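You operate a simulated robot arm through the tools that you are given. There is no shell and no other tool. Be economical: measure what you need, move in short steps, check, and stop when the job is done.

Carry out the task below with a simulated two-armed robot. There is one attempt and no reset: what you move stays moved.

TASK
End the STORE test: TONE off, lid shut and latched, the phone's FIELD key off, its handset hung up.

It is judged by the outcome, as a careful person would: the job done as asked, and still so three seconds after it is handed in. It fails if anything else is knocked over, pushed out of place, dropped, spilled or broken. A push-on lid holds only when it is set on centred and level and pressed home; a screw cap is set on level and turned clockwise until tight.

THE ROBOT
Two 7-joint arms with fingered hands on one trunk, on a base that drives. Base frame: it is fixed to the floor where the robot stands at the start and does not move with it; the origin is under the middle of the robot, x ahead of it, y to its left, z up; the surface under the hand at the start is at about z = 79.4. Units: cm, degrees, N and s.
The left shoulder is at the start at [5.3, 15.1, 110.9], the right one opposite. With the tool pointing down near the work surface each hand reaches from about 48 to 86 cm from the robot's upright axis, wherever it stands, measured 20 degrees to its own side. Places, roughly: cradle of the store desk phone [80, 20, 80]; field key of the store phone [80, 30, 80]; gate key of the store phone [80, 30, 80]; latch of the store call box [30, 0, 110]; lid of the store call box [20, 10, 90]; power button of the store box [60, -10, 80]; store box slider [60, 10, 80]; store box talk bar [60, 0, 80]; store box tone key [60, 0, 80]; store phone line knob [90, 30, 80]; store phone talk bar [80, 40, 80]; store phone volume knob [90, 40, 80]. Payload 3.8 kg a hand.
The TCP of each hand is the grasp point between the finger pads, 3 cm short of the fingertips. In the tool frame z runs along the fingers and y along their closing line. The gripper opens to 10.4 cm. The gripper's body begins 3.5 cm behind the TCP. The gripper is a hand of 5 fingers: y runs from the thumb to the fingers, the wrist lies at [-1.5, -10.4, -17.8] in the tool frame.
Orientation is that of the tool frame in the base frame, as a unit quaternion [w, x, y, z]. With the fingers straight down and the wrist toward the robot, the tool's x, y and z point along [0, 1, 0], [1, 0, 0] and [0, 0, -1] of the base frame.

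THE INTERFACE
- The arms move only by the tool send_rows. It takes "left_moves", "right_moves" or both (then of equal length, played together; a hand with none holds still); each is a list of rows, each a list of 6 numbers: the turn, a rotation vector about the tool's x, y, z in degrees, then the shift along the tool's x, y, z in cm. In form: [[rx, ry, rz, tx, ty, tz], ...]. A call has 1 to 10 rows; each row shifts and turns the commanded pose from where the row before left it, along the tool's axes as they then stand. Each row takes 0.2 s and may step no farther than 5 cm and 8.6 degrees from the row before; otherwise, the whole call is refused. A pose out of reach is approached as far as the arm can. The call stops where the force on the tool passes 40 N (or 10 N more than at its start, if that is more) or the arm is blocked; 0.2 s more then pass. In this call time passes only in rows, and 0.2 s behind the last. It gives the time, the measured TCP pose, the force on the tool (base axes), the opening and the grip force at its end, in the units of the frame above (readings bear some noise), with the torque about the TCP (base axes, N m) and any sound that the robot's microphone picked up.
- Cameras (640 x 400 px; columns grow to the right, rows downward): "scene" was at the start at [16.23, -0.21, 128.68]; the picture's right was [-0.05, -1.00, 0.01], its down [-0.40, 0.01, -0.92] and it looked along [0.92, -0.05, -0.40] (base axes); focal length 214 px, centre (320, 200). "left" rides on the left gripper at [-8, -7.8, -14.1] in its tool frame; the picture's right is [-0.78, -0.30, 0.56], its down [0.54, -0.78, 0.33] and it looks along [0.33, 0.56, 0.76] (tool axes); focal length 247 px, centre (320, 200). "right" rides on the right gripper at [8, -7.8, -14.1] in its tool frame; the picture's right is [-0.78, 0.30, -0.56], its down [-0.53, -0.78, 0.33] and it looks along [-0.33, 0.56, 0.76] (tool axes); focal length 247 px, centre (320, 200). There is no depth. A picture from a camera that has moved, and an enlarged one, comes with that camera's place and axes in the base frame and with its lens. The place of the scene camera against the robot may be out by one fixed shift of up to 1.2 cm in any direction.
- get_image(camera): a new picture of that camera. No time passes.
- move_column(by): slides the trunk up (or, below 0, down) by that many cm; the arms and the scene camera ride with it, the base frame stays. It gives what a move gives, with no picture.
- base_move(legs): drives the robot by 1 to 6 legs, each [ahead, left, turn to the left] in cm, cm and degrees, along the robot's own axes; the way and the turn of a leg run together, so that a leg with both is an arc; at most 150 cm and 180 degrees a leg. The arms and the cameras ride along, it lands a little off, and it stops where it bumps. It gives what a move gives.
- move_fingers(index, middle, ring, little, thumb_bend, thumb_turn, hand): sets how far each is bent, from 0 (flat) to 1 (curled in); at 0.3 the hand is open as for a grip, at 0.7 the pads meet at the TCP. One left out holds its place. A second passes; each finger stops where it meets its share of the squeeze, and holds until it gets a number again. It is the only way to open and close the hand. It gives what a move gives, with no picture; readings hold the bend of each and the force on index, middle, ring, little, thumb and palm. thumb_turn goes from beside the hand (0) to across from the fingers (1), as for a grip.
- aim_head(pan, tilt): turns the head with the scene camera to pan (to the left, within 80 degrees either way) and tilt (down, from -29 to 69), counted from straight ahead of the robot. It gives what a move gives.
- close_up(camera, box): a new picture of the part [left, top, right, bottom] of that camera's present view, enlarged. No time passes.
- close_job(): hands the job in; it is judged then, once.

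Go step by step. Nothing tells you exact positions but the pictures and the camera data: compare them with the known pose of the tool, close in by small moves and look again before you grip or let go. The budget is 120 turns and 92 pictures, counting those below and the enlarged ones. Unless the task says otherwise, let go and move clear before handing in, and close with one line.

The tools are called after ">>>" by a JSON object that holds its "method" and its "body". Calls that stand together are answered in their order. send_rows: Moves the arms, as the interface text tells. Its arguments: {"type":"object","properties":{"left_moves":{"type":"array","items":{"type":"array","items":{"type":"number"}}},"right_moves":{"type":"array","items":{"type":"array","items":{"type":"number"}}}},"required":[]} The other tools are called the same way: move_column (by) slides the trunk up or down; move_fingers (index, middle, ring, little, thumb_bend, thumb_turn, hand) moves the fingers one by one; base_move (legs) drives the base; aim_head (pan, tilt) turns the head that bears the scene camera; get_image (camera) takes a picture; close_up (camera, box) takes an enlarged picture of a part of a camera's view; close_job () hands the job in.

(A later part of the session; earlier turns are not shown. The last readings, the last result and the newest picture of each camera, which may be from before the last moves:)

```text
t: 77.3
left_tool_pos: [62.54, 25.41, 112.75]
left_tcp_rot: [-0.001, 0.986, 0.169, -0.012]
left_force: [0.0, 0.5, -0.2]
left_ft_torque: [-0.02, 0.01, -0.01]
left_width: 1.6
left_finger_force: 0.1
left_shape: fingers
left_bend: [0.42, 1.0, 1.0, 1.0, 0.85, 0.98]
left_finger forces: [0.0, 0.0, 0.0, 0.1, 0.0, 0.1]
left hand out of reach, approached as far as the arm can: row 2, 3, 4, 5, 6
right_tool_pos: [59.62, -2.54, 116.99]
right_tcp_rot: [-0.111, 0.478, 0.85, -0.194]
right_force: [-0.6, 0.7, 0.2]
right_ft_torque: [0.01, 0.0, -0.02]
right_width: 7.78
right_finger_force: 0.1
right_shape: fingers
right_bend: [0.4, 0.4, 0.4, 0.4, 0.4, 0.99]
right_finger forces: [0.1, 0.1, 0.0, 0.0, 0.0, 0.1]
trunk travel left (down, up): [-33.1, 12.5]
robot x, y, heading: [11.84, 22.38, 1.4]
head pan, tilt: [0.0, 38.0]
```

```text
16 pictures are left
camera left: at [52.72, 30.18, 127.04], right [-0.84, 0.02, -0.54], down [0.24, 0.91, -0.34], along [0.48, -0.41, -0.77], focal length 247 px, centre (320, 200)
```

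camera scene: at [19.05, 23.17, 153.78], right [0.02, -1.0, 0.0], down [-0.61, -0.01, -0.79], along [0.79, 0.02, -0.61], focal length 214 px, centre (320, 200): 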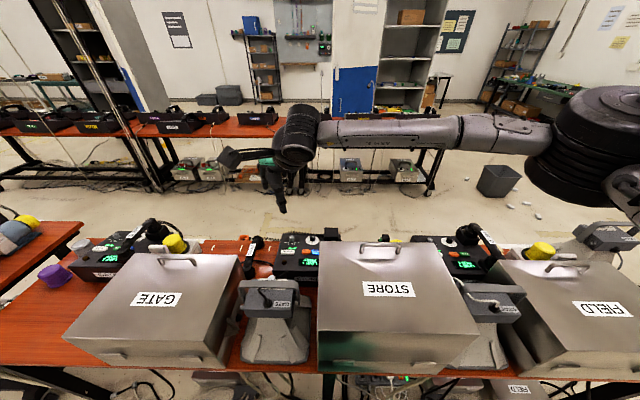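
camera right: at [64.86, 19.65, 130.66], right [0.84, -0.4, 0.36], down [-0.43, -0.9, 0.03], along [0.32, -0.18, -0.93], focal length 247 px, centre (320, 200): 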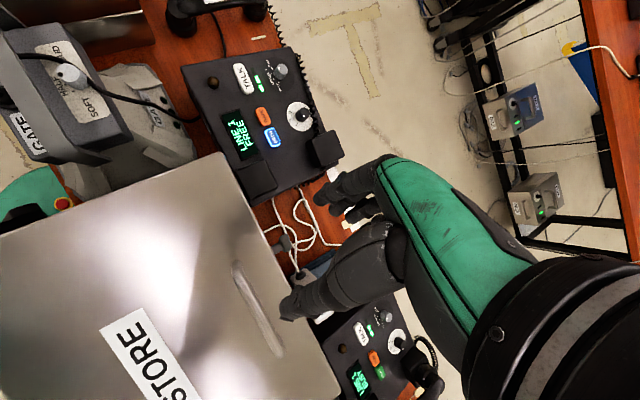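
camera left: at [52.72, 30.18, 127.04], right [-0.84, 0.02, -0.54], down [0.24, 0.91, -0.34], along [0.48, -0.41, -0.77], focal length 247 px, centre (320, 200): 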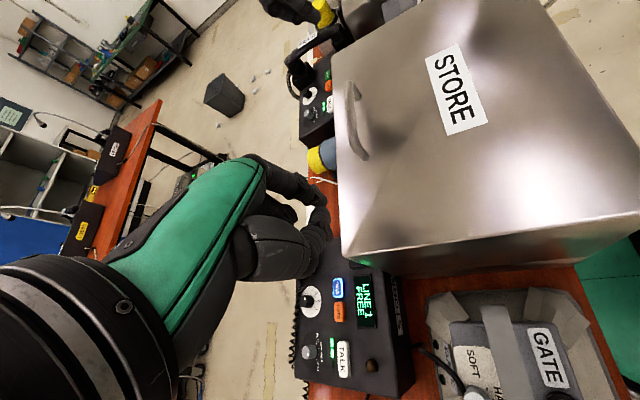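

Reach at this yaw is limited because the forearm points straight ahead. I'll raise a bit and turn the base right by 40°, so the left arm naturally points across toward the latch.

>>> {"method": "move_column", "body": {"by": 8}}

>>> {"method": "base_move", "body": {"legs": [[0, 0, -40]]}}

>>> {"method": "send_rows", "body": {"left_moves": [[0, 0, -8, 1, -2, 0], [0, 0, -8, 2, -2, 0], [0, 0, -8, 3, -1, 0], [0, 0, -8, 4, -1, 0], [0, 0, -8, 4, 0, 0]]}}

```text
t: 78.5
left_tool_pos: [62.05, 25.63, 122.43]
left_tcp_rot: [0.002, 0.986, 0.169, 0.005]
left_force: [0.1, -0.7, 0.1]
left_ft_torque: [0.06, -0.03, 0.01]
left_width: 1.62
left_finger_force: 0.2
left_shape: fingers
left_bend: [0.42, 1.0, 1.0, 1.0, 0.85, 0.98]
left_finger forces: [0.0, 0.0, 0.0, 0.1, 0.0, 0.1]
right_tool_pos: [58.67, -2.61, 126.57]
right_tcp_rot: [-0.101, 0.479, 0.853, -0.181]
right_force: [-0.6, -0.8, -0.9]
right_ft_torque: [0.01, 0.02, 0.0]
right_width: 7.75
right_finger_force: 0.0
right_shape: fingers
right_bend: [0.4, 0.4, 0.4, 0.4, 0.4, 0.99]
right_finger forces: [0.1, 0.0, 0.1, 0.1, 0.0, 0.0]
trunk travel left (down, up): [-41.1, 4.5]
robot x, y, heading: [11.73, 22.58, 1.4]
head pan, tilt: [0.0, 38.0]
```

```text
t: 80.8
left_tool_pos: [52.1, -7.28, 122.44]
left_tcp_rot: [0.003, 0.984, -0.179, 0.003]
left_force: [-0.1, -0.4, 0.4]
left_ft_torque: [-0.03, -0.06, -0.01]
left_width: 1.59
left_finger_force: 0.0
left_shape: fingers
left_bend: [0.42, 1.0, 1.0, 1.0, 0.85, 0.98]
left_finger forces: [0.1, 0.1, 0.1, 0.0, 0.0, 0.0]
right_tool_pos: [31.43, -26.76, 126.51]
right_tcp_rot: [-0.158, 0.742, 0.637, -0.136]
right_force: [-0.2, 0.1, -0.2]
right_ft_torque: [0.0, 0.0, -0.01]
right_width: 7.79
right_finger_force: 0.1
right_shape: fingers
right_bend: [0.4, 0.4, 0.4, 0.4, 0.4, 0.99]
right_finger forces: [0.0, 0.0, 0.0, 0.0, 0.1, 0.0]
trunk travel left (down, up): [-41.1, 4.5]
robot x, y, heading: [11.94, 22.65, -38.9]
head pan, tilt: [0.0, 38.0]
```

```text
t: 82.0
left_tool_pos: [67.26, -1.38, 122.5]
left_tcp_rot: [0.005, 0.986, 0.168, 0.002]
left_force: [0.1, 0.0, 0.7]
left_ft_torque: [0.0, 0.0, -0.02]
left_width: 1.6
left_finger_force: 0.0
left_shape: fingers
left_bend: [0.42, 1.0, 1.0, 1.0, 0.85, 0.98]
left_finger forces: [0.1, 0.0, 0.0, 0.1, 0.1, 0.0]
right_tool_pos: [31.31, -26.74, 126.53]
right_tcp_rot: [-0.158, 0.743, 0.636, -0.137]
right_force: [0.7, -0.3, -0.3]
right_ft_torque: [0.01, 0.0, 0.0]
right_width: 7.77
right_finger_force: 0.1
right_shape: fingers
right_bend: [0.4, 0.4, 0.4, 0.4, 0.4, 0.99]
right_finger forces: [0.0, 0.0, 0.1, 0.0, 0.1, 0.0]
trunk travel left (down, up): [-41.1, 4.5]
robot x, y, heading: [11.77, 22.76, -38.7]
head pan, tilt: [0.0, 38.0]
```

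>>> {"method": "send_rows", "body": {"left_moves": [[0, 0, 0, 2.15, -3.8, 0], [0, 0, 0, 2.15, -3.8, 0], [0, 0, 0, 2.15, -3.8, 0], [0, 0, 0, 2.15, -3.8, 0], [0, 0, 0, 0, 0, 4.5], [0, 0, 0, 0, 0, 4.5], [0, 0, 0, 0, 0, 4.5]]}}

>>> {"method": "get_image", "body": {"camera": "left"}}

```text
t: 83.6
left_tool_pos: [69.99, 15.45, 109.03]
left_tcp_rot: [0.004, 0.986, 0.167, 0.002]
left_force: [0.1, 0.5, 0.2]
left_ft_torque: [0.02, 0.01, -0.01]
left_width: 1.61
left_finger_force: 0.0
left_shape: fingers
left_bend: [0.42, 1.0, 1.0, 1.0, 0.85, 0.98]
left_finger forces: [0.0, 0.1, 0.1, 0.0, 0.0, 0.0]
right_tool_pos: [31.34, -26.72, 126.48]
right_tcp_rot: [-0.159, 0.744, 0.635, -0.135]
right_force: [0.2, 0.6, 0.5]
right_ft_torque: [0.04, -0.01, 0.01]
right_width: 7.8
right_finger_force: 0.1
right_shape: fingers
right_bend: [0.4, 0.4, 0.4, 0.4, 0.4, 0.99]
right_finger forces: [0.0, 0.1, 0.1, 0.0, 0.1, 0.0]
trunk travel left (down, up): [-41.1, 4.5]
robot x, y, heading: [11.94, 22.4, -38.9]
head pan, tilt: [0.0, 38.0]
```

```text
15 pictures are left
camera left: at [59.93, 20.23, 123.04], right [-0.83, 0.02, -0.56], down [0.25, 0.91, -0.34], along [0.5, -0.42, -0.76], focal length 247 px, centre (320, 200)
```

left: 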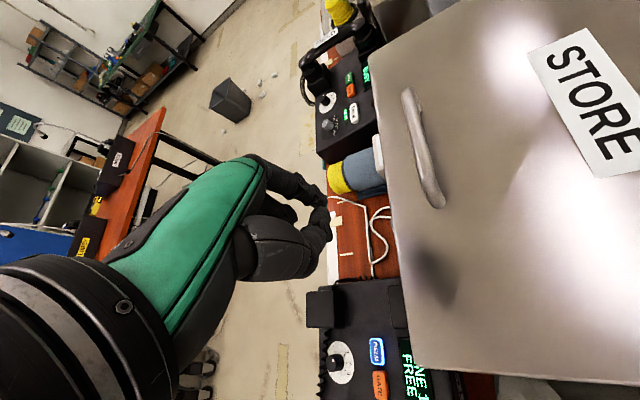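

The fingertip is at about [70.3, 11.3, 106], left of the latch in the gap beside the phone. I'll descend in steps, watching force.

>>> {"method": "send_rows", "body": {"left_moves": [[0, 0, 0, 0, 0, 4], [0, 0, 0, 0, 0, 4], [0, 0, 0, 0, 0, 4], [0, 0, 0, 0, 0, 3]]}}

>>> {"method": "get_image", "body": {"camera": "left"}}

```text
t: 84.6
left_tool_pos: [69.5, 15.85, 96.98]
left_tcp_rot: [0.004, 0.986, 0.168, 0.003]
left_force: [0.4, 0.5, -0.4]
left_ft_torque: [-0.01, 0.0, 0.0]
left_width: 1.59
left_finger_force: 0.0
left_shape: fingers
left_bend: [0.42, 1.0, 1.0, 1.0, 0.85, 0.98]
left_finger forces: [0.1, 0.0, 0.0, 0.0, 0.1, 0.0]
left hand out of reach, approached as far as the arm can: row 3, 4
right_tool_pos: [31.21, -26.73, 126.52]
right_tcp_rot: [-0.157, 0.743, 0.636, -0.135]
right_force: [-0.5, -0.3, -0.4]
right_ft_torque: [-0.04, 0.0, -0.04]
right_width: 7.8
right_finger_force: 0.1
right_shape: fingers
right_bend: [0.4, 0.4, 0.4, 0.4, 0.4, 0.99]
right_finger forces: [0.0, 0.1, 0.0, 0.0, 0.0, 0.1]
trunk travel left (down, up): [-41.1, 4.5]
robot x, y, heading: [11.82, 22.61, -38.7]
head pan, tilt: [0.0, 38.0]
```

```text
14 pictures are left
camera left: at [59.23, 20.71, 110.86], right [-0.83, 0.02, -0.56], down [0.25, 0.91, -0.34], along [0.5, -0.42, -0.76], focal length 247 px, centre (320, 200)
```

left: 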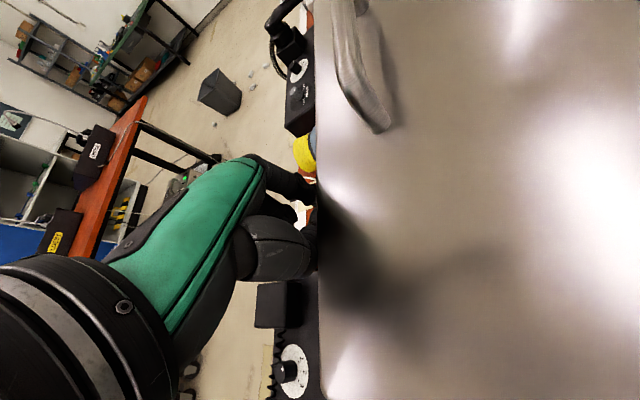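

The finger is in the gap. I'll roll the hand ~12° to keep the wrist camera off the lid, then use the trunk to lower the finger beside the latch bar.

>>> {"method": "send_rows", "body": {"left_moves": [[0, -6, 0, 0.5, 0, -0.5], [0, -6, 0, 0.5, 0, -0.5]]}}

>>> {"method": "move_column", "body": {"by": -7}}

```text
t: 85.2
left_tool_pos: [69.3, 17.09, 99.61]
left_tcp_rot: [0.021, 0.981, 0.166, -0.102]
left_force: [-0.8, 0.1, -0.4]
left_ft_torque: [0.03, 0.01, -0.02]
left_width: 1.6
left_finger_force: 0.1
left_shape: fingers
left_bend: [0.42, 1.0, 1.0, 1.0, 0.85, 0.98]
left_finger forces: [0.1, 0.0, 0.0, 0.1, 0.0, 0.0]
left hand out of reach, approached as far as the arm can: row 1, 2
right_tool_pos: [31.31, -26.73, 126.6]
right_tcp_rot: [-0.157, 0.743, 0.636, -0.135]
right_force: [0.4, -0.5, -0.4]
right_ft_torque: [-0.02, 0.0, -0.05]
right_width: 7.8
right_finger_force: 0.1
right_shape: fingers
right_bend: [0.4, 0.4, 0.4, 0.4, 0.4, 0.99]
right_finger forces: [0.0, 0.0, 0.0, 0.0, 0.1, 0.0]
trunk travel left (down, up): [-41.1, 4.5]
robot x, y, heading: [11.91, 22.85, -38.8]
head pan, tilt: [0.0, 38.0]
```

```text
t: 86.3
left_tool_pos: [69.28, 16.98, 92.55]
left_tcp_rot: [0.022, 0.981, 0.166, -0.101]
left_force: [-0.7, 0.7, 0.2]
left_ft_torque: [-0.02, 0.0, 0.02]
left_width: 1.6
left_finger_force: 0.2
left_shape: fingers
left_bend: [0.42, 1.0, 1.0, 1.0, 0.85, 0.98]
left_finger forces: [0.0, 0.0, 0.0, 0.1, 0.0, 0.1]
right_tool_pos: [31.38, -26.81, 119.67]
right_tcp_rot: [-0.158, 0.743, 0.636, -0.136]
right_force: [0.6, 0.0, 0.5]
right_ft_torque: [-0.01, 0.01, -0.02]
right_width: 7.79
right_finger_force: 0.1
right_shape: fingers
right_bend: [0.4, 0.4, 0.4, 0.4, 0.4, 0.99]
right_finger forces: [0.1, 0.1, 0.1, 0.0, 0.0, 0.0]
trunk travel left (down, up): [-34.1, 11.5]
robot x, y, heading: [11.7, 23.04, -38.8]
head pan, tilt: [0.0, 38.0]
```

>>> {"method": "move_column", "body": {"by": -4.3}}

>>> {"method": "send_rows", "body": {"left_moves": [[0, 0, 0, 0.6, 0.8, 0], [0, 0, 0, 0.2, 0.8, 0]]}}

```text
t: 87.1
left_tool_pos: [69.19, 16.96, 88.22]
left_tcp_rot: [0.022, 0.981, 0.165, -0.101]
left_force: [-1.6, 0.2, 0.8]
left_ft_torque: [0.03, 0.01, 0.0]
left_width: 1.61
left_finger_force: 0.2
left_shape: fingers
left_bend: [0.42, 1.0, 1.0, 1.0, 0.85, 0.98]
left_finger forces: [0.1, 0.0, 0.0, 0.0, 0.1, 0.1]
right_tool_pos: [31.23, -26.82, 115.26]
right_tcp_rot: [-0.157, 0.744, 0.636, -0.135]
right_force: [0.2, 0.0, 0.2]
right_ft_torque: [-0.03, 0.0, 0.0]
right_width: 7.81
right_finger_force: 0.0
right_shape: fingers
right_bend: [0.4, 0.4, 0.4, 0.4, 0.4, 0.99]
right_finger forces: [0.1, 0.0, 0.0, 0.0, 0.0, 0.1]
trunk travel left (down, up): [-29.8, 15.8]
robot x, y, heading: [11.8, 23.11, -38.8]
head pan, tilt: [0.0, 38.0]
```

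```text
t: 87.7
left_tool_pos: [70.39, 15.89, 87.95]
left_tcp_rot: [0.021, 0.981, 0.167, -0.1]
left_force: [0.0, -0.7, 0.1]
left_ft_torque: [0.02, 0.02, -0.01]
left_width: 1.61
left_finger_force: 0.1
left_shape: fingers
left_bend: [0.42, 1.0, 1.0, 1.0, 0.85, 0.98]
left_finger forces: [0.0, 0.0, 0.0, 0.0, 0.0, 0.1]
right_tool_pos: [31.27, -26.84, 115.13]
right_tcp_rot: [-0.158, 0.742, 0.637, -0.136]
right_force: [0.2, 0.1, -0.5]
right_ft_torque: [0.01, -0.01, 0.0]
right_width: 7.77
right_finger_force: 0.0
right_shape: fingers
right_bend: [0.4, 0.4, 0.4, 0.4, 0.4, 0.99]
right_finger forces: [0.0, 0.0, 0.0, 0.0, 0.1, 0.0]
trunk travel left (down, up): [-29.8, 15.8]
robot x, y, heading: [12.15, 22.57, -38.9]
head pan, tilt: [0.0, 38.0]
```

The tip is at about [70.2, 11.6, 85.7], free. Now I sweep it to the right toward the bar's top end.

>>> {"method": "send_rows", "body": {"left_moves": [[0, 0, 0, -0.2, 0.57, 0.04], [0, 0, 0, -0.2, 0.57, 0.04], [0, 0, 0, -0.2, 0.57, 0.04], [0, 0, 0, -0.2, 0.57, 0.04]]}}

```text
t: 88.7
left_tool_pos: [70.32, 13.32, 87.91]
left_tcp_rot: [0.021, 0.98, 0.167, -0.103]
left_force: [-0.5, -0.6, -0.7]
left_ft_torque: [0.04, 0.0, -0.04]
left_width: 1.6
left_finger_force: 0.1
left_shape: fingers
left_bend: [0.42, 1.0, 1.0, 1.0, 0.85, 0.98]
left_finger forces: [0.1, 0.0, 0.0, 0.0, 0.0, 0.0]
right_tool_pos: [31.43, -26.94, 115.17]
right_tcp_rot: [-0.158, 0.742, 0.637, -0.135]
right_force: [0.4, 1.0, 1.1]
right_ft_torque: [-0.02, 0.02, 0.02]
right_width: 7.79
right_finger_force: 0.0
right_shape: fingers
right_bend: [0.4, 0.4, 0.4, 0.4, 0.4, 0.99]
right_finger forces: [0.0, 0.0, 0.0, 0.1, 0.0, 0.1]
trunk travel left (down, up): [-29.8, 15.8]
robot x, y, heading: [12.14, 22.42, -39.0]
head pan, tilt: [0.0, 38.0]
```

>>> {"method": "send_rows", "body": {"left_moves": [[0, 0, 0, -0.17, 0.47, 0.04], [0, 0, 0, -0.17, 0.47, 0.04], [0, 0, 0, -0.17, 0.47, 0.04]]}}

```text
t: 89.5
left_tool_pos: [70.37, 11.9, 87.95]
left_tcp_rot: [0.023, 0.981, 0.167, -0.101]
left_force: [-0.2, 1.0, 2.6]
left_ft_torque: [-0.08, 0.01, 0.07]
left_width: 1.5
left_finger_force: 1.5
left_shape: fingers
left_bend: [0.43, 1.0, 1.0, 1.0, 0.85, 0.98]
left_finger forces: [3.0, 0.0, 0.0, 0.0, 0.1, 0.0]
right_tool_pos: [31.31, -26.81, 115.31]
right_tcp_rot: [-0.157, 0.743, 0.637, -0.136]
right_force: [-0.3, 0.2, 1.0]
right_ft_torque: [-0.03, -0.03, -0.01]
right_width: 7.79
right_finger_force: 0.1
right_shape: fingers
right_bend: [0.4, 0.4, 0.4, 0.4, 0.4, 0.99]
right_finger forces: [0.0, 0.1, 0.1, 0.0, 0.0, 0.1]
trunk travel left (down, up): [-29.8, 15.8]
robot x, y, heading: [11.73, 22.8, -38.9]
head pan, tilt: [0.0, 38.0]
```

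Contact (3 N). I'll keep pushing right gently.

>>> {"method": "send_rows", "body": {"left_moves": [[0, 0, 0, -0.17, 0.47, 0.04], [0, 0, 0, -0.17, 0.47, 0.04], [0, 0, 0, -0.17, 0.47, 0.04]]}}

```text
t: 90.3
left_tool_pos: [70.1, 10.44, 88.3]
left_tcp_rot: [0.02, 0.981, 0.166, -0.102]
left_force: [0.2, 0.2, 1.5]
left_ft_torque: [-0.03, 0.0, 0.02]
left_width: 1.62
left_finger_force: 0.9
left_shape: fingers
left_bend: [0.42, 1.0, 1.0, 1.0, 0.85, 0.98]
left_finger forces: [1.3, 0.0, 0.0, 0.0, 0.1, 0.0]
left hand out of reach, approached as far as the arm can: row 3
right_tool_pos: [31.22, -26.85, 115.29]
right_tcp_rot: [-0.158, 0.743, 0.636, -0.135]
right_force: [-0.9, 0.9, -0.1]
right_ft_torque: [0.03, 0.0, 0.01]
right_width: 7.77
right_finger_force: 0.1
right_shape: fingers
right_bend: [0.4, 0.4, 0.4, 0.4, 0.4, 0.99]
right_finger forces: [0.0, 0.0, 0.1, 0.0, 0.0, 0.0]
trunk travel left (down, up): [-29.8, 15.8]
robot x, y, heading: [11.92, 22.89, -39.1]
head pan, tilt: [0.0, 38.0]
```

The finger seems to ride over the bar's end. I'll back off to the left, go 1.5 cm lower, and sweep again.

>>> {"method": "send_rows", "body": {"left_moves": [[0, 0, 0, 0.35, -1.0, -0.3], [0, 0, 0, 0.35, -1.0, -0.08], [0, 0, 0, 0.35, -1.0, -0.08], [0, 0, 0, 0.35, -1.0, -0.08]]}}

>>> {"method": "move_column", "body": {"by": -1.7}}

>>> {"method": "send_rows", "body": {"left_moves": [[0, 0, 0, -0.2, 0.57, 0.04], [0, 0, 0, -0.2, 0.57, 0.04], [0, 0, 0, -0.17, 0.47, 0.04], [0, 0, 0, -0.17, 0.47, 0.04]]}}

```text
t: 91.3
left_tool_pos: [70.17, 14.73, 88.48]
left_tcp_rot: [0.022, 0.981, 0.167, -0.101]
left_force: [-0.1, 0.0, 0.2]
left_ft_torque: [-0.02, -0.01, 0.03]
left_width: 1.62
left_finger_force: 0.0
left_shape: fingers
left_bend: [0.42, 1.0, 1.0, 1.0, 0.85, 0.98]
left_finger forces: [0.0, 0.1, 0.0, 0.1, 0.0, 0.0]
right_tool_pos: [31.29, -26.83, 115.21]
right_tcp_rot: [-0.157, 0.743, 0.637, -0.136]
right_force: [0.7, -0.6, 0.6]
right_ft_torque: [0.0, 0.06, -0.04]
right_width: 7.79
right_finger_force: 0.1
right_shape: fingers
right_bend: [0.4, 0.4, 0.4, 0.4, 0.4, 0.99]
right_finger forces: [0.0, 0.0, 0.0, 0.0, 0.0, 0.0]
trunk travel left (down, up): [-29.8, 15.8]
robot x, y, heading: [12.04, 22.98, -38.7]
head pan, tilt: [0.0, 38.0]
```

```text
t: 92.0
left_tool_pos: [70.3, 14.7, 86.88]
left_tcp_rot: [0.022, 0.981, 0.166, -0.101]
left_force: [0.4, 0.2, 0.3]
left_ft_torque: [0.01, -0.01, 0.0]
left_width: 1.62
left_finger_force: 0.0
left_shape: fingers
left_bend: [0.42, 1.0, 1.0, 1.0, 0.85, 0.98]
left_finger forces: [0.0, 0.1, 0.0, 0.0, 0.0, 0.1]
right_tool_pos: [31.25, -26.9, 113.5]
right_tcp_rot: [-0.158, 0.743, 0.636, -0.135]
right_force: [1.0, 0.3, 0.1]
right_ft_torque: [-0.01, -0.02, 0.0]
right_width: 7.81
right_finger_force: 0.0
right_shape: fingers
right_bend: [0.4, 0.4, 0.4, 0.4, 0.4, 0.99]
right_finger forces: [0.0, 0.1, 0.1, 0.1, 0.1, 0.0]
trunk travel left (down, up): [-28.1, 17.5]
robot x, y, heading: [11.81, 22.62, -38.9]
head pan, tilt: [0.0, 38.0]
```

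```text
t: 93.0
left_tool_pos: [70.2, 12.53, 86.9]
left_tcp_rot: [0.022, 0.981, 0.165, -0.101]
left_force: [0.0, -0.5, 0.0]
left_ft_torque: [0.03, 0.01, -0.01]
left_width: 1.63
left_finger_force: 0.1
left_shape: fingers
left_bend: [0.42, 1.0, 1.0, 1.0, 0.85, 0.98]
left_finger forces: [0.0, 0.0, 0.1, 0.0, 0.0, 0.0]
right_tool_pos: [31.29, -26.9, 113.54]
right_tcp_rot: [-0.157, 0.743, 0.637, -0.136]
right_force: [0.6, -1.0, -0.9]
right_ft_torque: [-0.04, 0.0, -0.04]
right_width: 7.77
right_finger_force: 0.1
right_shape: fingers
right_bend: [0.4, 0.4, 0.4, 0.4, 0.4, 0.99]
right_finger forces: [0.1, 0.0, 0.0, 0.1, 0.0, 0.0]
trunk travel left (down, up): [-28.1, 17.5]
robot x, y, heading: [11.45, 23.12, -38.8]
head pan, tilt: [0.0, 38.0]
```

>>> {"method": "send_rows", "body": {"left_moves": [[0, 0, 0, -0.17, 0.47, 0.04], [0, 0, 0, -0.17, 0.47, 0.04], [0, 0, 0, -0.17, 0.47, 0.04]]}}

```text
t: 93.8
left_tool_pos: [70.24, 11.22, 87.0]
left_tcp_rot: [0.022, 0.981, 0.166, -0.101]
left_force: [1.3, 4.8, 1.4]
left_ft_torque: [0.01, -0.03, 0.04]
left_width: 1.19
left_finger_force: 2.7
left_shape: fingers
left_bend: [0.47, 1.0, 1.0, 1.0, 0.85, 0.98]
left_finger forces: [5.1, 0.1, 0.0, 0.0, 0.1, 0.1]
right_tool_pos: [31.32, -26.65, 113.6]
right_tcp_rot: [-0.158, 0.743, 0.636, -0.136]
right_force: [-0.6, 0.0, 0.0]
right_ft_torque: [0.0, -0.03, 0.0]
right_width: 7.77
right_finger_force: 0.1
right_shape: fingers
right_bend: [0.4, 0.4, 0.4, 0.4, 0.4, 0.99]
right_finger forces: [0.0, 0.0, 0.0, 0.1, 0.0, 0.1]
trunk travel left (down, up): [-28.1, 17.5]
robot x, y, heading: [12.09, 22.88, -38.7]
head pan, tilt: [0.0, 38.0]
```

>>> {"method": "send_rows", "body": {"left_moves": [[0, 0, 0, -0.17, 0.47, 0.04], [0, 0, 0, -0.17, 0.47, 0.04], [0, 0, 0, -0.17, 0.47, 0.04]]}}

```text
t: 94.6
left_tool_pos: [70.33, 9.81, 86.91]
left_tcp_rot: [0.023, 0.981, 0.167, -0.101]
left_force: [5.7, 15.9, 3.7]
left_ft_torque: [0.19, -0.1, 0.18]
left_width: 0.42
left_finger_force: 9.5
left_shape: fingers
left_bend: [0.59, 1.0, 1.0, 1.0, 0.84, 0.97]
left_finger forces: [18.2, 0.0, 0.0, 0.0, 0.1, 0.0]
right_tool_pos: [31.47, -26.64, 113.67]
right_tcp_rot: [-0.157, 0.743, 0.637, -0.135]
right_force: [0.4, -0.4, -0.4]
right_ft_torque: [-0.04, 0.0, -0.01]
right_width: 7.77
right_finger_force: 0.0
right_shape: fingers
right_bend: [0.4, 0.4, 0.4, 0.4, 0.4, 0.99]
right_finger forces: [0.1, 0.2, 0.0, 0.1, 0.0, 0.0]
trunk travel left (down, up): [-28.1, 17.5]
robot x, y, heading: [11.98, 22.93, -38.8]
head pan, tilt: [0.0, 38.0]
```

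The bar now resists 16 N sideways: it is against its upright stop. I'll withdraw the finger and then check the latch holds by gently pulling on the lid's handle.

>>> {"method": "send_rows", "body": {"left_moves": [[0, 0, 0, 0.35, -1.0, -0.08], [0, 0, 0, 0.35, -1.0, -0.08], [0, 0, 0, 0.35, -1.0, -0.08], [0, 0, 0, 0.35, -1.0, -0.08]]}}

>>> {"method": "move_column", "body": {"by": 15}}

>>> {"method": "send_rows", "body": {"left_moves": [[0, 6, 0, 0, 0, -4], [0, 6, 0, 0, 0, -4], [0, 0, -8, 0, 0, -2], [0, 0, -8, 0, 0, 0], [0, 0, -8, 0, 0, 0], [0, 0, -8, 0, 0, 0], [0, 0, -8, 0, 0, 0], [0, 0, -8, 0, 0, 0]]}}

>>> {"method": "move_fingers", "body": {"hand": "left", "index": 0.3, "middle": 0.3, "ring": 0.3, "little": 0.3, "thumb_bend": 0.3, "thumb_turn": 1}}

```text
t: 95.6
left_tool_pos: [70.17, 13.77, 86.98]
left_tcp_rot: [0.022, 0.981, 0.166, -0.1]
left_force: [-0.5, -0.8, -0.3]
left_ft_torque: [-0.01, 0.0, 0.01]
left_width: 1.59
left_finger_force: 0.0
left_shape: fingers
left_bend: [0.42, 1.0, 1.0, 1.0, 0.85, 0.97]
left_finger forces: [0.1, 0.0, 0.0, 0.0, 0.0, 0.1]
right_tool_pos: [31.36, -26.71, 113.57]
right_tcp_rot: [-0.157, 0.743, 0.636, -0.136]
right_force: [0.0, -0.2, -0.4]
right_ft_torque: [-0.02, -0.01, 0.0]
right_width: 7.79
right_finger_force: 0.0
right_shape: fingers
right_bend: [0.4, 0.4, 0.4, 0.4, 0.4, 0.99]
right_finger forces: [0.0, 0.0, 0.0, 0.1, 0.1, 0.0]
trunk travel left (down, up): [-28.1, 17.5]
robot x, y, heading: [11.48, 22.8, -39.0]
head pan, tilt: [0.0, 38.0]
```

```text
t: 97.3
left_tool_pos: [70.16, 13.71, 103.82]
left_tcp_rot: [0.032, 0.982, 0.165, -0.089]
left_force: [0.3, -0.3, 0.8]
left_ft_torque: [0.03, 0.01, 0.02]
left_width: 1.59
left_finger_force: 0.0
left_shape: fingers
left_bend: [0.42, 1.0, 1.0, 1.0, 0.85, 0.97]
left_finger forces: [0.1, 0.0, 0.0, 0.0, 0.1, 0.1]
right_tool_pos: [31.46, -26.82, 128.52]
right_tcp_rot: [-0.158, 0.743, 0.636, -0.136]
right_force: [-0.3, 0.6, -1.3]
right_ft_torque: [-0.06, 0.0, 0.0]
right_width: 7.79
right_finger_force: 0.1
right_shape: fingers
right_bend: [0.4, 0.4, 0.4, 0.4, 0.4, 0.99]
right_finger forces: [0.1, 0.0, 0.1, 0.1, 0.0, 0.0]
trunk travel left (down, up): [-43.1, 2.5]
robot x, y, heading: [12.11, 22.27, -39.0]
head pan, tilt: [0.0, 38.0]
```

```text
t: 99.1
left_tool_pos: [71.1, 14.28, 113.82]
left_tcp_rot: [0.016, 0.849, 0.528, 0.009]
left_force: [0.2, -0.1, -0.1]
left_ft_torque: [0.0, 0.0, 0.01]
left_width: 1.57
left_finger_force: 0.1
left_shape: fingers
left_bend: [0.42, 1.0, 1.0, 1.0, 0.85, 0.97]
left_finger forces: [0.0, 0.0, 0.0, 0.1, 0.0, 0.0]
left hand out of reach, approached as far as the arm can: row 5
right_tool_pos: [31.26, -27.01, 128.44]
right_tcp_rot: [-0.158, 0.743, 0.636, -0.135]
right_force: [-0.2, -0.2, 0.0]
right_ft_torque: [0.02, -0.01, 0.04]
right_width: 7.81
right_finger_force: 0.1
right_shape: fingers
right_bend: [0.4, 0.4, 0.4, 0.4, 0.4, 0.99]
right_finger forces: [0.0, 0.0, 0.0, 0.0, 0.1, 0.1]
trunk travel left (down, up): [-43.1, 2.5]
robot x, y, heading: [11.91, 22.74, -38.8]
head pan, tilt: [0.0, 38.0]
```

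```text
t: 100.1
left_tool_pos: [71.1, 14.33, 113.8]
left_tcp_rot: [0.016, 0.85, 0.527, 0.008]
left_force: [0.2, 0.5, -0.4]
left_ft_torque: [-0.01, 0.03, -0.02]
left_width: 10.26
left_finger_force: 0.0
left_shape: fingers
left_bend: [0.3, 0.3, 0.3, 0.3, 0.3, 0.98]
left_finger forces: [0.0, 0.1, 0.0, 0.0, 0.0, 0.1]
right_tool_pos: [31.38, -26.8, 128.6]
right_tcp_rot: [-0.157, 0.743, 0.636, -0.136]
right_force: [-0.1, 0.2, 0.2]
right_ft_torque: [0.02, 0.03, 0.03]
right_width: 7.79
right_finger_force: 0.1
right_shape: fingers
right_bend: [0.4, 0.4, 0.4, 0.4, 0.4, 0.99]
right_finger forces: [0.0, 0.0, 0.0, 0.1, 0.0, 0.0]
trunk travel left (down, up): [-43.1, 2.5]
robot x, y, heading: [11.7, 22.69, -39.0]
head pan, tilt: [0.0, 38.0]
```

>>> {"method": "send_rows", "body": {"left_moves": [[0, 0, 0, -3.8, -1.4, 0], [0, 0, 0, -3.8, -1.4, 0], [0, 0, 0, -3.8, -1.4, 0]]}}

>>> {"method": "get_image", "body": {"camera": "left"}}

```text
t: 100.9
left_tool_pos: [62.27, 6.07, 114.02]
left_tcp_rot: [0.015, 0.849, 0.528, 0.009]
left_force: [0.1, 0.0, -0.5]
left_ft_torque: [0.01, 0.01, 0.0]
left_width: 10.27
left_finger_force: 0.0
left_shape: fingers
left_bend: [0.3, 0.3, 0.3, 0.3, 0.3, 0.98]
left_finger forces: [0.0, 0.0, 0.0, 0.1, 0.0, 0.0]
right_tool_pos: [31.23, -26.94, 128.49]
right_tcp_rot: [-0.158, 0.743, 0.636, -0.135]
right_force: [-1.2, -0.3, -0.6]
right_ft_torque: [0.02, 0.01, -0.03]
right_width: 7.8
right_finger_force: 0.1
right_shape: fingers
right_bend: [0.4, 0.4, 0.4, 0.4, 0.4, 0.99]
right_finger forces: [0.1, 0.1, 0.0, 0.0, 0.0, 0.0]
trunk travel left (down, up): [-43.1, 2.5]
robot x, y, heading: [12.17, 22.91, -39.0]
head pan, tilt: [0.0, 38.0]
```

```text
13 pictures are left
camera left: at [51.4, 2.55, 127.7], right [-0.59, -0.57, -0.57], down [-0.45, 0.82, -0.36], along [0.67, 0.04, -0.74], focal length 247 px, centre (320, 200)
```

left: 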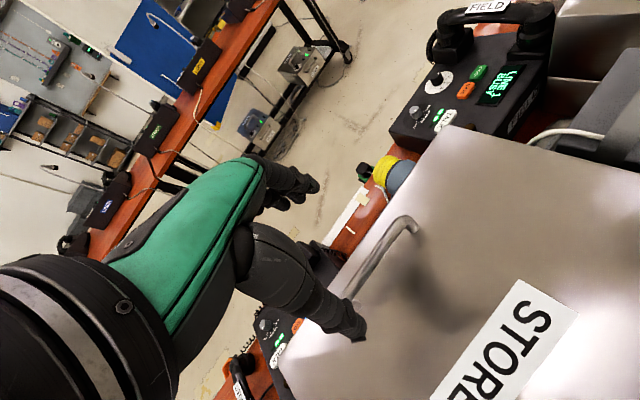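

The handle (centre ~[61.5, 5.2]) is between thumb and fingers. I'll descend and close on it.

>>> {"method": "send_rows", "body": {"left_moves": [[0, 0, 0, 0, -0.3, 3], [0, 0, 0, 0, -0.3, 3], [0, 0, 0, 0, -0.2, 2.5]]}}

>>> {"method": "move_fingers", "body": {"hand": "left", "index": 0.75, "middle": 0.75, "ring": 0.75, "little": 0.75, "thumb_bend": 0.75}}

>>> {"method": "send_rows", "body": {"left_moves": [[0, 0, 0, 0, 0, -0.5], [0, 0, 0, 0, 0, -0.5], [0, 0, 0, 0, 0, -0.5]]}}

```text
t: 101.7
left_tool_pos: [61.81, 6.08, 105.09]
left_tcp_rot: [0.016, 0.85, 0.527, 0.008]
left_force: [0.1, -0.1, 1.1]
left_ft_torque: [-0.02, 0.02, 0.04]
left_width: 10.28
left_finger_force: 0.1
left_shape: fingers
left_bend: [0.3, 0.3, 0.3, 0.3, 0.3, 0.98]
left_finger forces: [0.0, 0.1, 0.1, 0.0, 0.0, 0.0]
right_tool_pos: [31.29, -26.83, 128.49]
right_tcp_rot: [-0.158, 0.743, 0.636, -0.135]
right_force: [-0.5, 0.1, 0.5]
right_ft_torque: [0.0, 0.05, 0.0]
right_width: 7.79
right_finger_force: 0.0
right_shape: fingers
right_bend: [0.4, 0.4, 0.4, 0.4, 0.4, 0.99]
right_finger forces: [0.0, 0.0, 0.0, 0.1, 0.0, 0.0]
trunk travel left (down, up): [-43.1, 2.5]
robot x, y, heading: [12.0, 22.81, -38.7]
head pan, tilt: [0.0, 38.0]
```

```text
t: 102.7
left_tool_pos: [61.98, 6.0, 104.82]
left_tcp_rot: [0.014, 0.85, 0.526, 0.008]
left_force: [6.2, -3.7, -9.4]
left_ft_torque: [-0.11, -0.02, -0.02]
left_width: 0.43
left_finger_force: 11.9
left_shape: fingers
left_bend: [0.72, 0.73, 0.74, 0.75, 0.71, 1.0]
left_finger forces: [8.6, 5.8, 2.7, 0.0, 6.9, 0.1]
right_tool_pos: [31.55, -26.94, 128.45]
right_tcp_rot: [-0.158, 0.743, 0.636, -0.136]
right_force: [0.0, -0.4, 0.0]
right_ft_torque: [0.0, 0.02, 0.05]
right_width: 7.79
right_finger_force: 0.0
right_shape: fingers
right_bend: [0.4, 0.4, 0.4, 0.4, 0.4, 0.99]
right_finger forces: [0.0, 0.0, 0.1, 0.1, 0.0, 0.0]
trunk travel left (down, up): [-43.1, 2.5]
robot x, y, heading: [11.96, 22.92, -38.9]
head pan, tilt: [0.0, 38.0]
```

```text
t: 103.5
left_tool_pos: [61.35, 6.13, 106.76]
left_tcp_rot: [0.018, 0.85, 0.526, 0.007]
left_force: [-1.0, -0.5, 0.8]
left_ft_torque: [-0.05, -0.01, -0.03]
left_width: 0.0
left_finger_force: 0.1
left_shape: fingers
left_bend: [0.73, 0.75, 0.75, 0.75, 0.73, 1.0]
left_finger forces: [0.1, 0.0, 0.1, 0.1, 0.0, 0.1]
right_tool_pos: [31.16, -26.71, 128.73]
right_tcp_rot: [-0.157, 0.743, 0.636, -0.136]
right_force: [0.6, 0.9, -0.1]
right_ft_torque: [-0.01, 0.0, -0.01]
right_width: 7.79
right_finger_force: 0.0
right_shape: fingers
right_bend: [0.4, 0.4, 0.4, 0.4, 0.4, 0.99]
right_finger forces: [0.0, 0.1, 0.0, 0.1, 0.0, 0.1]
trunk travel left (down, up): [-43.1, 2.5]
robot x, y, heading: [12.12, 22.66, -38.8]
head pan, tilt: [0.0, 38.0]
```

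The fingers slipped off the thin handle. I'll go a little deeper so they close under it, and pull in a small step to read the force.

>>> {"method": "move_fingers", "body": {"hand": "left", "index": 0.4, "middle": 0.4, "ring": 0.4, "little": 0.4, "thumb_bend": 0.4}}

>>> {"method": "send_rows", "body": {"left_moves": [[0, 0, 0, 0, 0.2, 1.8], [0, 0, 0, 0, 0.1, 1.5]]}}

>>> {"method": "move_fingers", "body": {"hand": "left", "index": 0.85, "middle": 0.85, "ring": 0.85, "little": 0.85, "thumb_bend": 0.85}}

>>> {"method": "send_rows", "body": {"left_moves": [[0, 0, 0, 0, 0, -0.6], [0, 0, 0, 0, 0, -0.5]]}}

```text
t: 104.5
left_tool_pos: [61.43, 6.05, 106.67]
left_tcp_rot: [0.017, 0.851, 0.525, 0.008]
left_force: [-7.9, -4.1, 7.3]
left_ft_torque: [-0.16, 0.13, -0.05]
left_width: 3.74
left_finger_force: 5.0
left_shape: fingers
left_bend: [0.74, 0.4, 0.4, 0.4, 0.4, 0.99]
left_finger forces: [10.9, 0.0, 0.0, 0.1, 0.1, 0.1]
right_tool_pos: [31.05, -26.88, 128.64]
right_tcp_rot: [-0.158, 0.744, 0.636, -0.135]
right_force: [0.1, -0.1, 0.3]
right_ft_torque: [-0.03, 0.05, 0.02]
right_width: 7.77
right_finger_force: 0.0
right_shape: fingers
right_bend: [0.4, 0.4, 0.4, 0.4, 0.4, 0.99]
right_finger forces: [0.0, 0.0, 0.0, 0.0, 0.0, 0.0]
trunk travel left (down, up): [-43.1, 2.5]
robot x, y, heading: [11.77, 23.02, -38.9]
head pan, tilt: [0.0, 38.0]
```

```text
t: 105.1
left_tool_pos: [62.44, 6.14, 103.32]
left_tcp_rot: [0.016, 0.848, 0.529, 0.009]
left_force: [9.9, -3.6, 18.4]
left_ft_torque: [-0.16, 0.0, 0.12]
left_width: 5.1
left_finger_force: 10.6
left_shape: fingers
left_bend: [0.96, 0.4, 0.4, 0.4, 0.4, 0.99]
left_finger forces: [19.5, 0.0, 0.0, 0.1, 0.3, 0.0]
right_tool_pos: [31.43, -26.87, 128.44]
right_tcp_rot: [-0.158, 0.743, 0.636, -0.135]
right_force: [0.2, -0.1, -1.0]
right_ft_torque: [0.02, -0.01, 0.01]
right_width: 7.78
right_finger_force: 0.0
right_shape: fingers
right_bend: [0.4, 0.4, 0.4, 0.4, 0.4, 0.99]
right_finger forces: [0.0, 0.0, 0.1, 0.0, 0.0, 0.0]
trunk travel left (down, up): [-43.1, 2.5]
robot x, y, heading: [11.77, 22.65, -38.5]
head pan, tilt: [0.0, 38.0]
```

```text
t: 106.1
left_tool_pos: [62.25, 6.04, 102.93]
left_tcp_rot: [0.013, 0.849, 0.528, 0.007]
left_force: [14.3, -3.9, -3.7]
left_ft_torque: [-0.62, 0.14, -0.2]
left_width: 2.51
left_finger_force: 32.0
left_shape: fingers
left_bend: [0.99, 0.8, 0.79, 0.81, 0.8, 1.0]
left_finger forces: [23.4, 8.0, 8.3, 8.2, 16.1, 0.0]
right_tool_pos: [31.67, -26.92, 128.5]
right_tcp_rot: [-0.16, 0.743, 0.635, -0.137]
right_force: [0.5, 0.2, 0.2]
right_ft_torque: [0.0, 0.0, -0.05]
right_width: 7.78
right_finger_force: 0.0
right_shape: fingers
right_bend: [0.4, 0.4, 0.4, 0.4, 0.4, 0.99]
right_finger forces: [0.0, 0.1, 0.1, 0.1, 0.0, 0.0]
trunk travel left (down, up): [-43.1, 2.5]
robot x, y, heading: [11.82, 22.81, -39.0]
head pan, tilt: [0.0, 38.0]
```

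```text
t: 106.7
left_tool_pos: [62.21, 6.19, 103.29]
left_tcp_rot: [0.006, 0.849, 0.528, 0.005]
left_force: [14.9, -10.0, -26.7]
left_ft_torque: [-0.74, -0.01, 0.2]
left_width: 2.2
left_finger_force: 36.6
left_shape: fingers
left_bend: [0.97, 0.79, 0.78, 0.85, 0.77, 1.0]
left_finger forces: [28.3, 15.1, 12.0, 0.0, 17.1, 0.0]
right_tool_pos: [31.72, -27.21, 128.24]
right_tcp_rot: [-0.161, 0.743, 0.635, -0.136]
right_force: [-0.5, 0.5, -0.4]
right_ft_torque: [0.02, 0.02, -0.01]
right_width: 7.77
right_finger_force: 0.0
right_shape: fingers
right_bend: [0.4, 0.4, 0.4, 0.4, 0.4, 0.99]
right_finger forces: [0.0, 0.1, 0.1, 0.1, 0.0, 0.0]
trunk travel left (down, up): [-43.1, 2.5]
robot x, y, heading: [11.93, 22.43, -39.0]
head pan, tilt: [0.0, 38.0]
stopped in row 2 (left hand): the force on the tool passed its limit at 42 N (the readings are from after the stop); the commanded pose is now the measured one
```

The handle took a 42 N pull with no lid motion, so the latch holds. Now I release: open the thumb and outer fingers, keeping the index curled since it sits on the near side of the bar, then lift.

>>> {"method": "move_fingers", "body": {"hand": "left", "index": 1, "middle": 0.35, "ring": 0.35, "little": 0.35, "thumb_bend": 0.3}}

>>> {"method": "send_rows", "body": {"left_moves": [[0, 0, 0, 0, -0.3, -0.8], [0, 0, 0, 0, -0.2, -0.8]]}}

```text
t: 107.7
left_tool_pos: [61.71, 6.38, 103.73]
left_tcp_rot: [0.011, 0.85, 0.527, 0.006]
left_force: [0.1, 0.3, 0.1]
left_ft_torque: [0.03, 0.02, -0.02]
left_width: 6.56
left_finger_force: 0.1
left_shape: fingers
left_bend: [1.0, 0.35, 0.35, 0.35, 0.3, 0.98]
left_finger forces: [0.0, 0.1, 0.0, 0.1, 0.0, 0.1]
right_tool_pos: [31.11, -26.71, 128.49]
right_tcp_rot: [-0.157, 0.744, 0.635, -0.136]
right_force: [-0.1, 0.5, -0.9]
right_ft_torque: [-0.02, 0.0, 0.0]
right_width: 7.79
right_finger_force: 0.0
right_shape: fingers
right_bend: [0.4, 0.4, 0.4, 0.4, 0.4, 0.99]
right_finger forces: [0.0, 0.0, 0.0, 0.0, 0.1, 0.1]
trunk travel left (down, up): [-43.1, 2.5]
robot x, y, heading: [11.96, 22.7, -38.8]
head pan, tilt: [0.0, 38.0]
```

```text
t: 108.3
left_tool_pos: [61.2, 6.66, 105.36]
left_tcp_rot: [0.009, 0.85, 0.527, 0.006]
left_force: [-0.1, 0.3, -0.1]
left_ft_torque: [-0.04, -0.02, -0.02]
left_width: 6.55
left_finger_force: 0.0
left_shape: fingers
left_bend: [1.0, 0.35, 0.35, 0.35, 0.3, 0.98]
left_finger forces: [0.1, 0.0, 0.0, 0.0, 0.1, 0.1]
right_tool_pos: [31.4, -26.8, 128.52]
right_tcp_rot: [-0.157, 0.743, 0.636, -0.136]
right_force: [0.6, 0.1, -0.3]
right_ft_torque: [0.01, 0.03, -0.01]
right_width: 7.78
right_finger_force: 0.0
right_shape: fingers
right_bend: [0.4, 0.4, 0.4, 0.4, 0.4, 0.99]
right_finger forces: [0.0, 0.0, 0.1, 0.0, 0.0, 0.1]
trunk travel left (down, up): [-43.1, 2.5]
robot x, y, heading: [11.71, 22.84, -38.8]
head pan, tilt: [0.0, 38.0]
```

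The latch holds and the hand is free. The intersection of several views puts the phone top at z≈80.5 (table ≈74): FIELD key ≈[78, 26], cradle pads at x 71 and 86, y≈20, and the handset lying along x at ≈[80, 55, 77]. I'll lift, then drive left and turn right so the left hand can take the handset across its length.

>>> {"method": "send_rows", "body": {"left_moves": [[0, 0, 0, 0, -1, -4.5], [0, 0, 0, 0, -1, -4.5], [0, 0, 0, 0, -1, -4.5], [0, 0, 0, 0, -1, -4.5]]}}

>>> {"method": "base_move", "body": {"legs": [[-48.5, 59.8, 0], [0, 0, -21]]}}

>>> {"method": "move_fingers", "body": {"hand": "left", "index": 0.3, "middle": 0.3, "ring": 0.3, "little": 0.3, "thumb_bend": 0.3}}

```text
t: 109.3
left_tool_pos: [57.27, 8.76, 123.25]
left_tcp_rot: [0.009, 0.849, 0.528, 0.006]
left_force: [0.2, 0.3, -0.1]
left_ft_torque: [0.04, 0.0, 0.02]
left_width: 6.55
left_finger_force: 0.1
left_shape: fingers
left_bend: [1.0, 0.35, 0.35, 0.35, 0.3, 0.98]
left_finger forces: [0.1, 0.0, 0.0, 0.1, 0.0, 0.0]
right_tool_pos: [31.26, -26.85, 128.52]
right_tcp_rot: [-0.158, 0.744, 0.635, -0.136]
right_force: [-0.6, 0.7, 0.2]
right_ft_torque: [0.02, -0.03, 0.0]
right_width: 7.78
right_finger_force: 0.1
right_shape: fingers
right_bend: [0.4, 0.4, 0.4, 0.4, 0.4, 0.99]
right_finger forces: [0.0, 0.0, 0.0, 0.0, 0.1, 0.0]
trunk travel left (down, up): [-43.1, 2.5]
robot x, y, heading: [11.51, 22.63, -39.0]
head pan, tilt: [0.0, 38.0]
```

```text
t: 114.6
left_tool_pos: [49.23, 71.56, 123.2]
left_tcp_rot: [0.01, 0.929, 0.369, 0.004]
left_force: [0.6, -1.0, -0.2]
left_ft_torque: [0.0, -0.01, -0.01]
left_width: 6.55
left_finger_force: 0.0
left_shape: fingers
left_bend: [1.0, 0.35, 0.35, 0.35, 0.3, 0.98]
left_finger forces: [0.0, 0.0, 0.1, 0.0, 0.0, 0.1]
right_tool_pos: [12.28, 47.35, 128.48]
right_tcp_rot: [-0.179, 0.845, 0.493, -0.105]
right_force: [-0.3, 0.4, 0.6]
right_ft_torque: [0.01, -0.03, 0.04]
right_width: 7.77
right_finger_force: 0.0
right_shape: fingers
right_bend: [0.4, 0.4, 0.4, 0.4, 0.4, 0.99]
right_finger forces: [0.1, 0.0, 0.0, 0.0, 0.0, 0.0]
trunk travel left (down, up): [-43.1, 2.5]
robot x, y, heading: [11.71, 100.58, -59.1]
head pan, tilt: [0.0, 38.0]
```

```text
t: 115.6
left_tool_pos: [49.12, 71.59, 123.36]
left_tcp_rot: [0.011, 0.93, 0.368, 0.004]
left_force: [-1.0, -0.5, -0.3]
left_ft_torque: [0.0, 0.01, -0.02]
left_width: 10.27
left_finger_force: 0.0
left_shape: fingers
left_bend: [0.3, 0.3, 0.3, 0.3, 0.3, 0.98]
left_finger forces: [0.0, 0.0, 0.1, 0.1, 0.0, 0.0]
right_tool_pos: [12.27, 47.25, 128.68]
right_tcp_rot: [-0.179, 0.845, 0.493, -0.105]
right_force: [0.1, 0.3, 0.1]
right_ft_torque: [0.0, 0.01, -0.01]
right_width: 7.79
right_finger_force: 0.0
right_shape: fingers
right_bend: [0.4, 0.4, 0.4, 0.4, 0.4, 0.99]
right_finger forces: [0.0, 0.0, 0.0, 0.0, 0.0, 0.0]
trunk travel left (down, up): [-43.1, 2.5]
robot x, y, heading: [11.43, 100.28, -59.5]
head pan, tilt: [0.0, 38.0]
```

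>>> {"method": "move_column", "body": {"by": -12}}

>>> {"method": "send_rows", "body": {"left_moves": [[0, 0, 8, 2, 3, 0], [0, 0, 8, 2, 3, 0], [0, 0, 8, 3, 3, 0], [0, 0, 8, 4, 2.5, 0], [0, 0, 0, 4, 2.5, 0], [0, 0, 0, 4, 2.5, 0], [0, 0, 0, 4, 2.5, 0], [0, 0, 0, 4, 2, 0]]}}

>>> {"method": "get_image", "body": {"camera": "left"}}

```text
t: 117.1
left_tool_pos: [49.3, 71.55, 111.4]
left_tcp_rot: [0.011, 0.93, 0.368, 0.005]
left_force: [-0.4, -0.3, 1.5]
left_ft_torque: [0.02, -0.01, 0.01]
left_width: 10.25
left_finger_force: 0.0
left_shape: fingers
left_bend: [0.3, 0.3, 0.3, 0.3, 0.3, 0.98]
left_finger forces: [0.0, 0.1, 0.1, 0.0, 0.1, 0.0]
right_tool_pos: [12.35, 47.28, 116.47]
right_tcp_rot: [-0.179, 0.845, 0.493, -0.105]
right_force: [0.5, 0.0, -0.2]
right_ft_torque: [0.02, 0.0, 0.01]
right_width: 7.79
right_finger_force: 0.1
right_shape: fingers
right_bend: [0.4, 0.4, 0.4, 0.4, 0.4, 0.99]
right_finger forces: [0.2, 0.1, 0.1, 0.0, 0.1, 0.1]
trunk travel left (down, up): [-31.1, 14.5]
robot x, y, heading: [11.46, 100.35, -59.1]
head pan, tilt: [0.0, 38.0]
```

```text
t: 118.9
left_tool_pos: [81.37, 61.69, 112.1]
left_tcp_rot: [0.008, 0.995, 0.096, 0.008]
left_force: [0.3, 0.2, 0.2]
left_ft_torque: [0.06, 0.02, 0.0]
left_width: 10.3
left_finger_force: 0.1
left_shape: fingers
left_bend: [0.3, 0.3, 0.3, 0.3, 0.3, 0.98]
left_finger forces: [0.1, 0.0, 0.0, 0.0, 0.0, 0.1]
left hand out of reach, approached as far as the arm can: row 8
right_tool_pos: [12.21, 47.13, 116.52]
right_tcp_rot: [-0.18, 0.844, 0.494, -0.105]
right_force: [0.2, 1.2, -0.4]
right_ft_torque: [0.0, 0.03, -0.02]
right_width: 7.78
right_finger_force: 0.0
right_shape: fingers
right_bend: [0.4, 0.4, 0.4, 0.4, 0.4, 0.99]
right_finger forces: [0.0, 0.0, 0.0, 0.1, 0.0, 0.0]
trunk travel left (down, up): [-31.1, 14.5]
robot x, y, heading: [11.51, 100.35, -59.1]
head pan, tilt: [0.0, 38.0]
```

```text
12 pictures are left
camera left: at [71.65, 67.99, 125.93], right [-0.81, 0.13, -0.57], down [0.38, 0.86, -0.34], along [0.45, -0.49, -0.75], focal length 247 px, centre (320, 200)
```

left: 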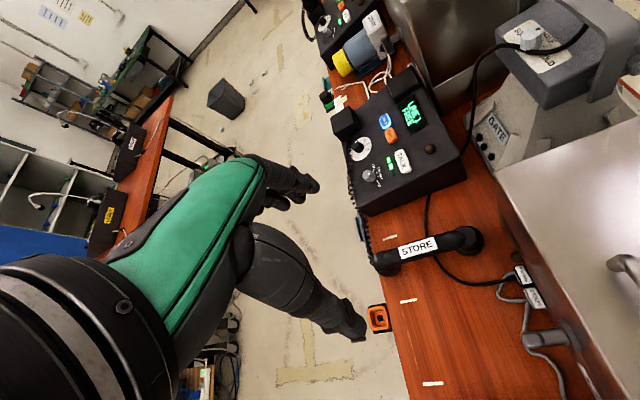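

Handset: centre ≈[80.8, 55.8], lying along x. I'll move above it and descend most of the way.

>>> {"method": "send_rows", "body": {"left_moves": [[0, 0, 0, -0.85, 2.85, 3], [0, 0, 0, -0.85, 2.85, 3], [0, 0, 0, 0, 0, 4], [0, 0, 0, 0, 0, 4], [0, 0, 0, 0, 0, 4], [0, 0, 0, 0, 0, 4]]}}

>>> {"method": "get_image", "body": {"camera": "left"}}

```text
t: 120.3
left_tool_pos: [73.6, 63.28, 94.48]
left_tcp_rot: [0.009, 0.995, 0.098, 0.008]
left_force: [-0.1, 0.7, 0.6]
left_ft_torque: [0.01, -0.01, 0.01]
left_width: 10.31
left_finger_force: 0.2
left_shape: fingers
left_bend: [0.3, 0.3, 0.3, 0.3, 0.3, 0.98]
left_finger forces: [0.0, 0.0, 0.0, 0.0, 0.0, 0.0]
left hand out of reach, approached as far as the arm can: row 1, 2, 3, 4, 5, 6
right_tool_pos: [12.34, 47.4, 116.62]
right_tcp_rot: [-0.18, 0.845, 0.493, -0.105]
right_force: [-0.1, 0.4, -0.2]
right_ft_torque: [-0.01, 0.01, 0.03]
right_width: 7.79
right_finger_force: 0.0
right_shape: fingers
right_bend: [0.4, 0.4, 0.4, 0.4, 0.4, 0.99]
right_finger forces: [0.0, 0.0, 0.0, 0.1, 0.0, 0.1]
trunk travel left (down, up): [-31.1, 14.5]
robot x, y, heading: [11.48, 100.64, -59.4]
head pan, tilt: [0.0, 38.0]
```

```text
11 pictures are left
camera left: at [64.05, 69.52, 108.31], right [-0.81, 0.13, -0.57], down [0.38, 0.86, -0.34], along [0.45, -0.49, -0.75], focal length 247 px, centre (320, 200)
```

left: 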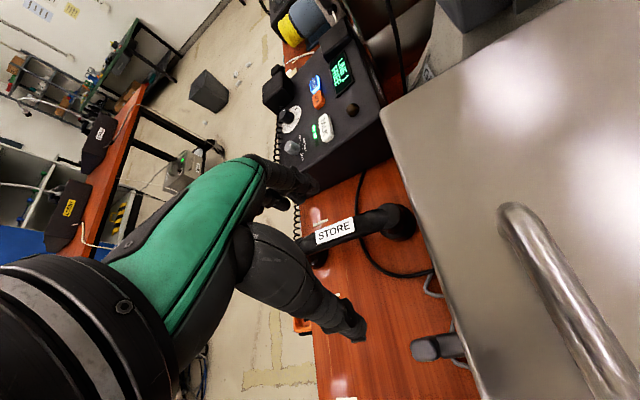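

Reach is short at this distance, so I'll drive ~14 cm closer (diagonally along the table) with the hand safely above everything, then lower the trunk.

>>> {"method": "base_move", "body": {"legs": [[14.1, -3.8, 0]]}}

>>> {"method": "move_column", "body": {"by": -5}}

```text
t: 121.7
left_tool_pos: [77.42, 49.35, 94.65]
left_tcp_rot: [0.011, 0.995, 0.097, 0.007]
left_force: [-0.3, -0.8, 0.1]
left_ft_torque: [0.02, 0.0, 0.02]
left_width: 10.3
left_finger_force: 0.2
left_shape: fingers
left_bend: [0.3, 0.3, 0.3, 0.3, 0.3, 0.98]
left_finger forces: [0.1, 0.0, 0.0, 0.0, 0.0, 0.0]
right_tool_pos: [16.12, 33.62, 116.57]
right_tcp_rot: [-0.179, 0.845, 0.493, -0.105]
right_force: [0.2, -0.6, 0.4]
right_ft_torque: [-0.06, 0.0, 0.01]
right_width: 7.79
right_finger_force: 0.0
right_shape: fingers
right_bend: [0.4, 0.4, 0.4, 0.4, 0.4, 0.99]
right_finger forces: [0.0, 0.1, 0.0, 0.1, 0.0, 0.0]
trunk travel left (down, up): [-31.1, 14.5]
robot x, y, heading: [15.32, 86.52, -59.2]
head pan, tilt: [0.0, 38.0]
```

```text
t: 122.6
left_tool_pos: [77.62, 49.3, 89.51]
left_tcp_rot: [0.008, 0.995, 0.099, 0.008]
left_force: [-0.7, -1.5, 0.8]
left_ft_torque: [0.03, 0.02, -0.02]
left_width: 10.31
left_finger_force: 0.0
left_shape: fingers
left_bend: [0.3, 0.3, 0.3, 0.3, 0.3, 0.98]
left_finger forces: [0.2, 0.0, 0.0, 0.0, 0.0, 0.0]
right_tool_pos: [16.2, 33.47, 111.66]
right_tcp_rot: [-0.179, 0.844, 0.494, -0.106]
right_force: [-0.1, 0.3, -0.5]
right_ft_torque: [-0.01, 0.01, 0.04]
right_width: 7.78
right_finger_force: 0.1
right_shape: fingers
right_bend: [0.4, 0.4, 0.4, 0.4, 0.4, 0.99]
right_finger forces: [0.0, 0.0, 0.0, 0.1, 0.0, 0.1]
trunk travel left (down, up): [-26.1, 19.5]
robot x, y, heading: [15.17, 86.55, -59.2]
head pan, tilt: [0.0, 38.0]
```

>>> {"method": "send_rows", "body": {"left_moves": [[0, 0, 0, 1.5, -2.0, 0], [0, 0, 0, 1.5, -2.0, 0], [0, 0, 0, 1.4, -2.0, 2]]}}

>>> {"method": "get_image", "body": {"camera": "left"}}

```text
t: 123.4
left_tool_pos: [80.61, 56.02, 87.31]
left_tcp_rot: [0.009, 0.995, 0.097, 0.008]
left_force: [1.2, -0.3, -0.6]
left_ft_torque: [0.0, -0.01, -0.01]
left_width: 10.28
left_finger_force: 0.0
left_shape: fingers
left_bend: [0.3, 0.3, 0.3, 0.3, 0.3, 0.98]
left_finger forces: [0.0, 0.0, 0.0, 0.0, 0.0, 0.1]
right_tool_pos: [16.12, 33.35, 111.47]
right_tcp_rot: [-0.179, 0.844, 0.495, -0.106]
right_force: [-0.1, -0.1, 0.2]
right_ft_torque: [0.0, 0.0, 0.03]
right_width: 7.79
right_finger_force: 0.0
right_shape: fingers
right_bend: [0.4, 0.4, 0.4, 0.4, 0.4, 0.99]
right_finger forces: [0.0, 0.0, 0.0, 0.0, 0.0, 0.0]
trunk travel left (down, up): [-26.1, 19.5]
robot x, y, heading: [15.08, 86.4, -59.4]
head pan, tilt: [0.0, 38.0]
```

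```text
10 pictures are left
camera left: at [71.01, 62.37, 101.17], right [-0.81, 0.13, -0.57], down [0.38, 0.86, -0.34], along [0.45, -0.49, -0.75], focal length 247 px, centre (320, 200)
```

left: 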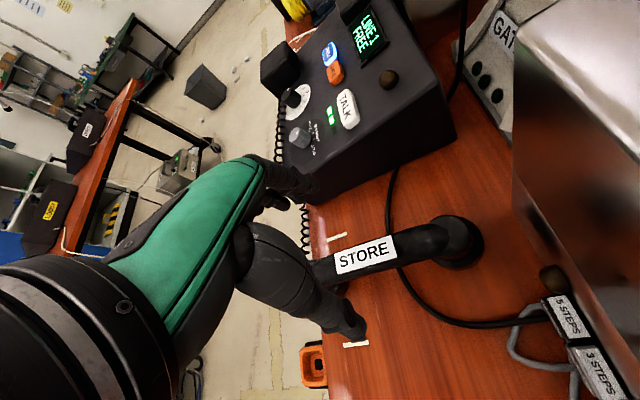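

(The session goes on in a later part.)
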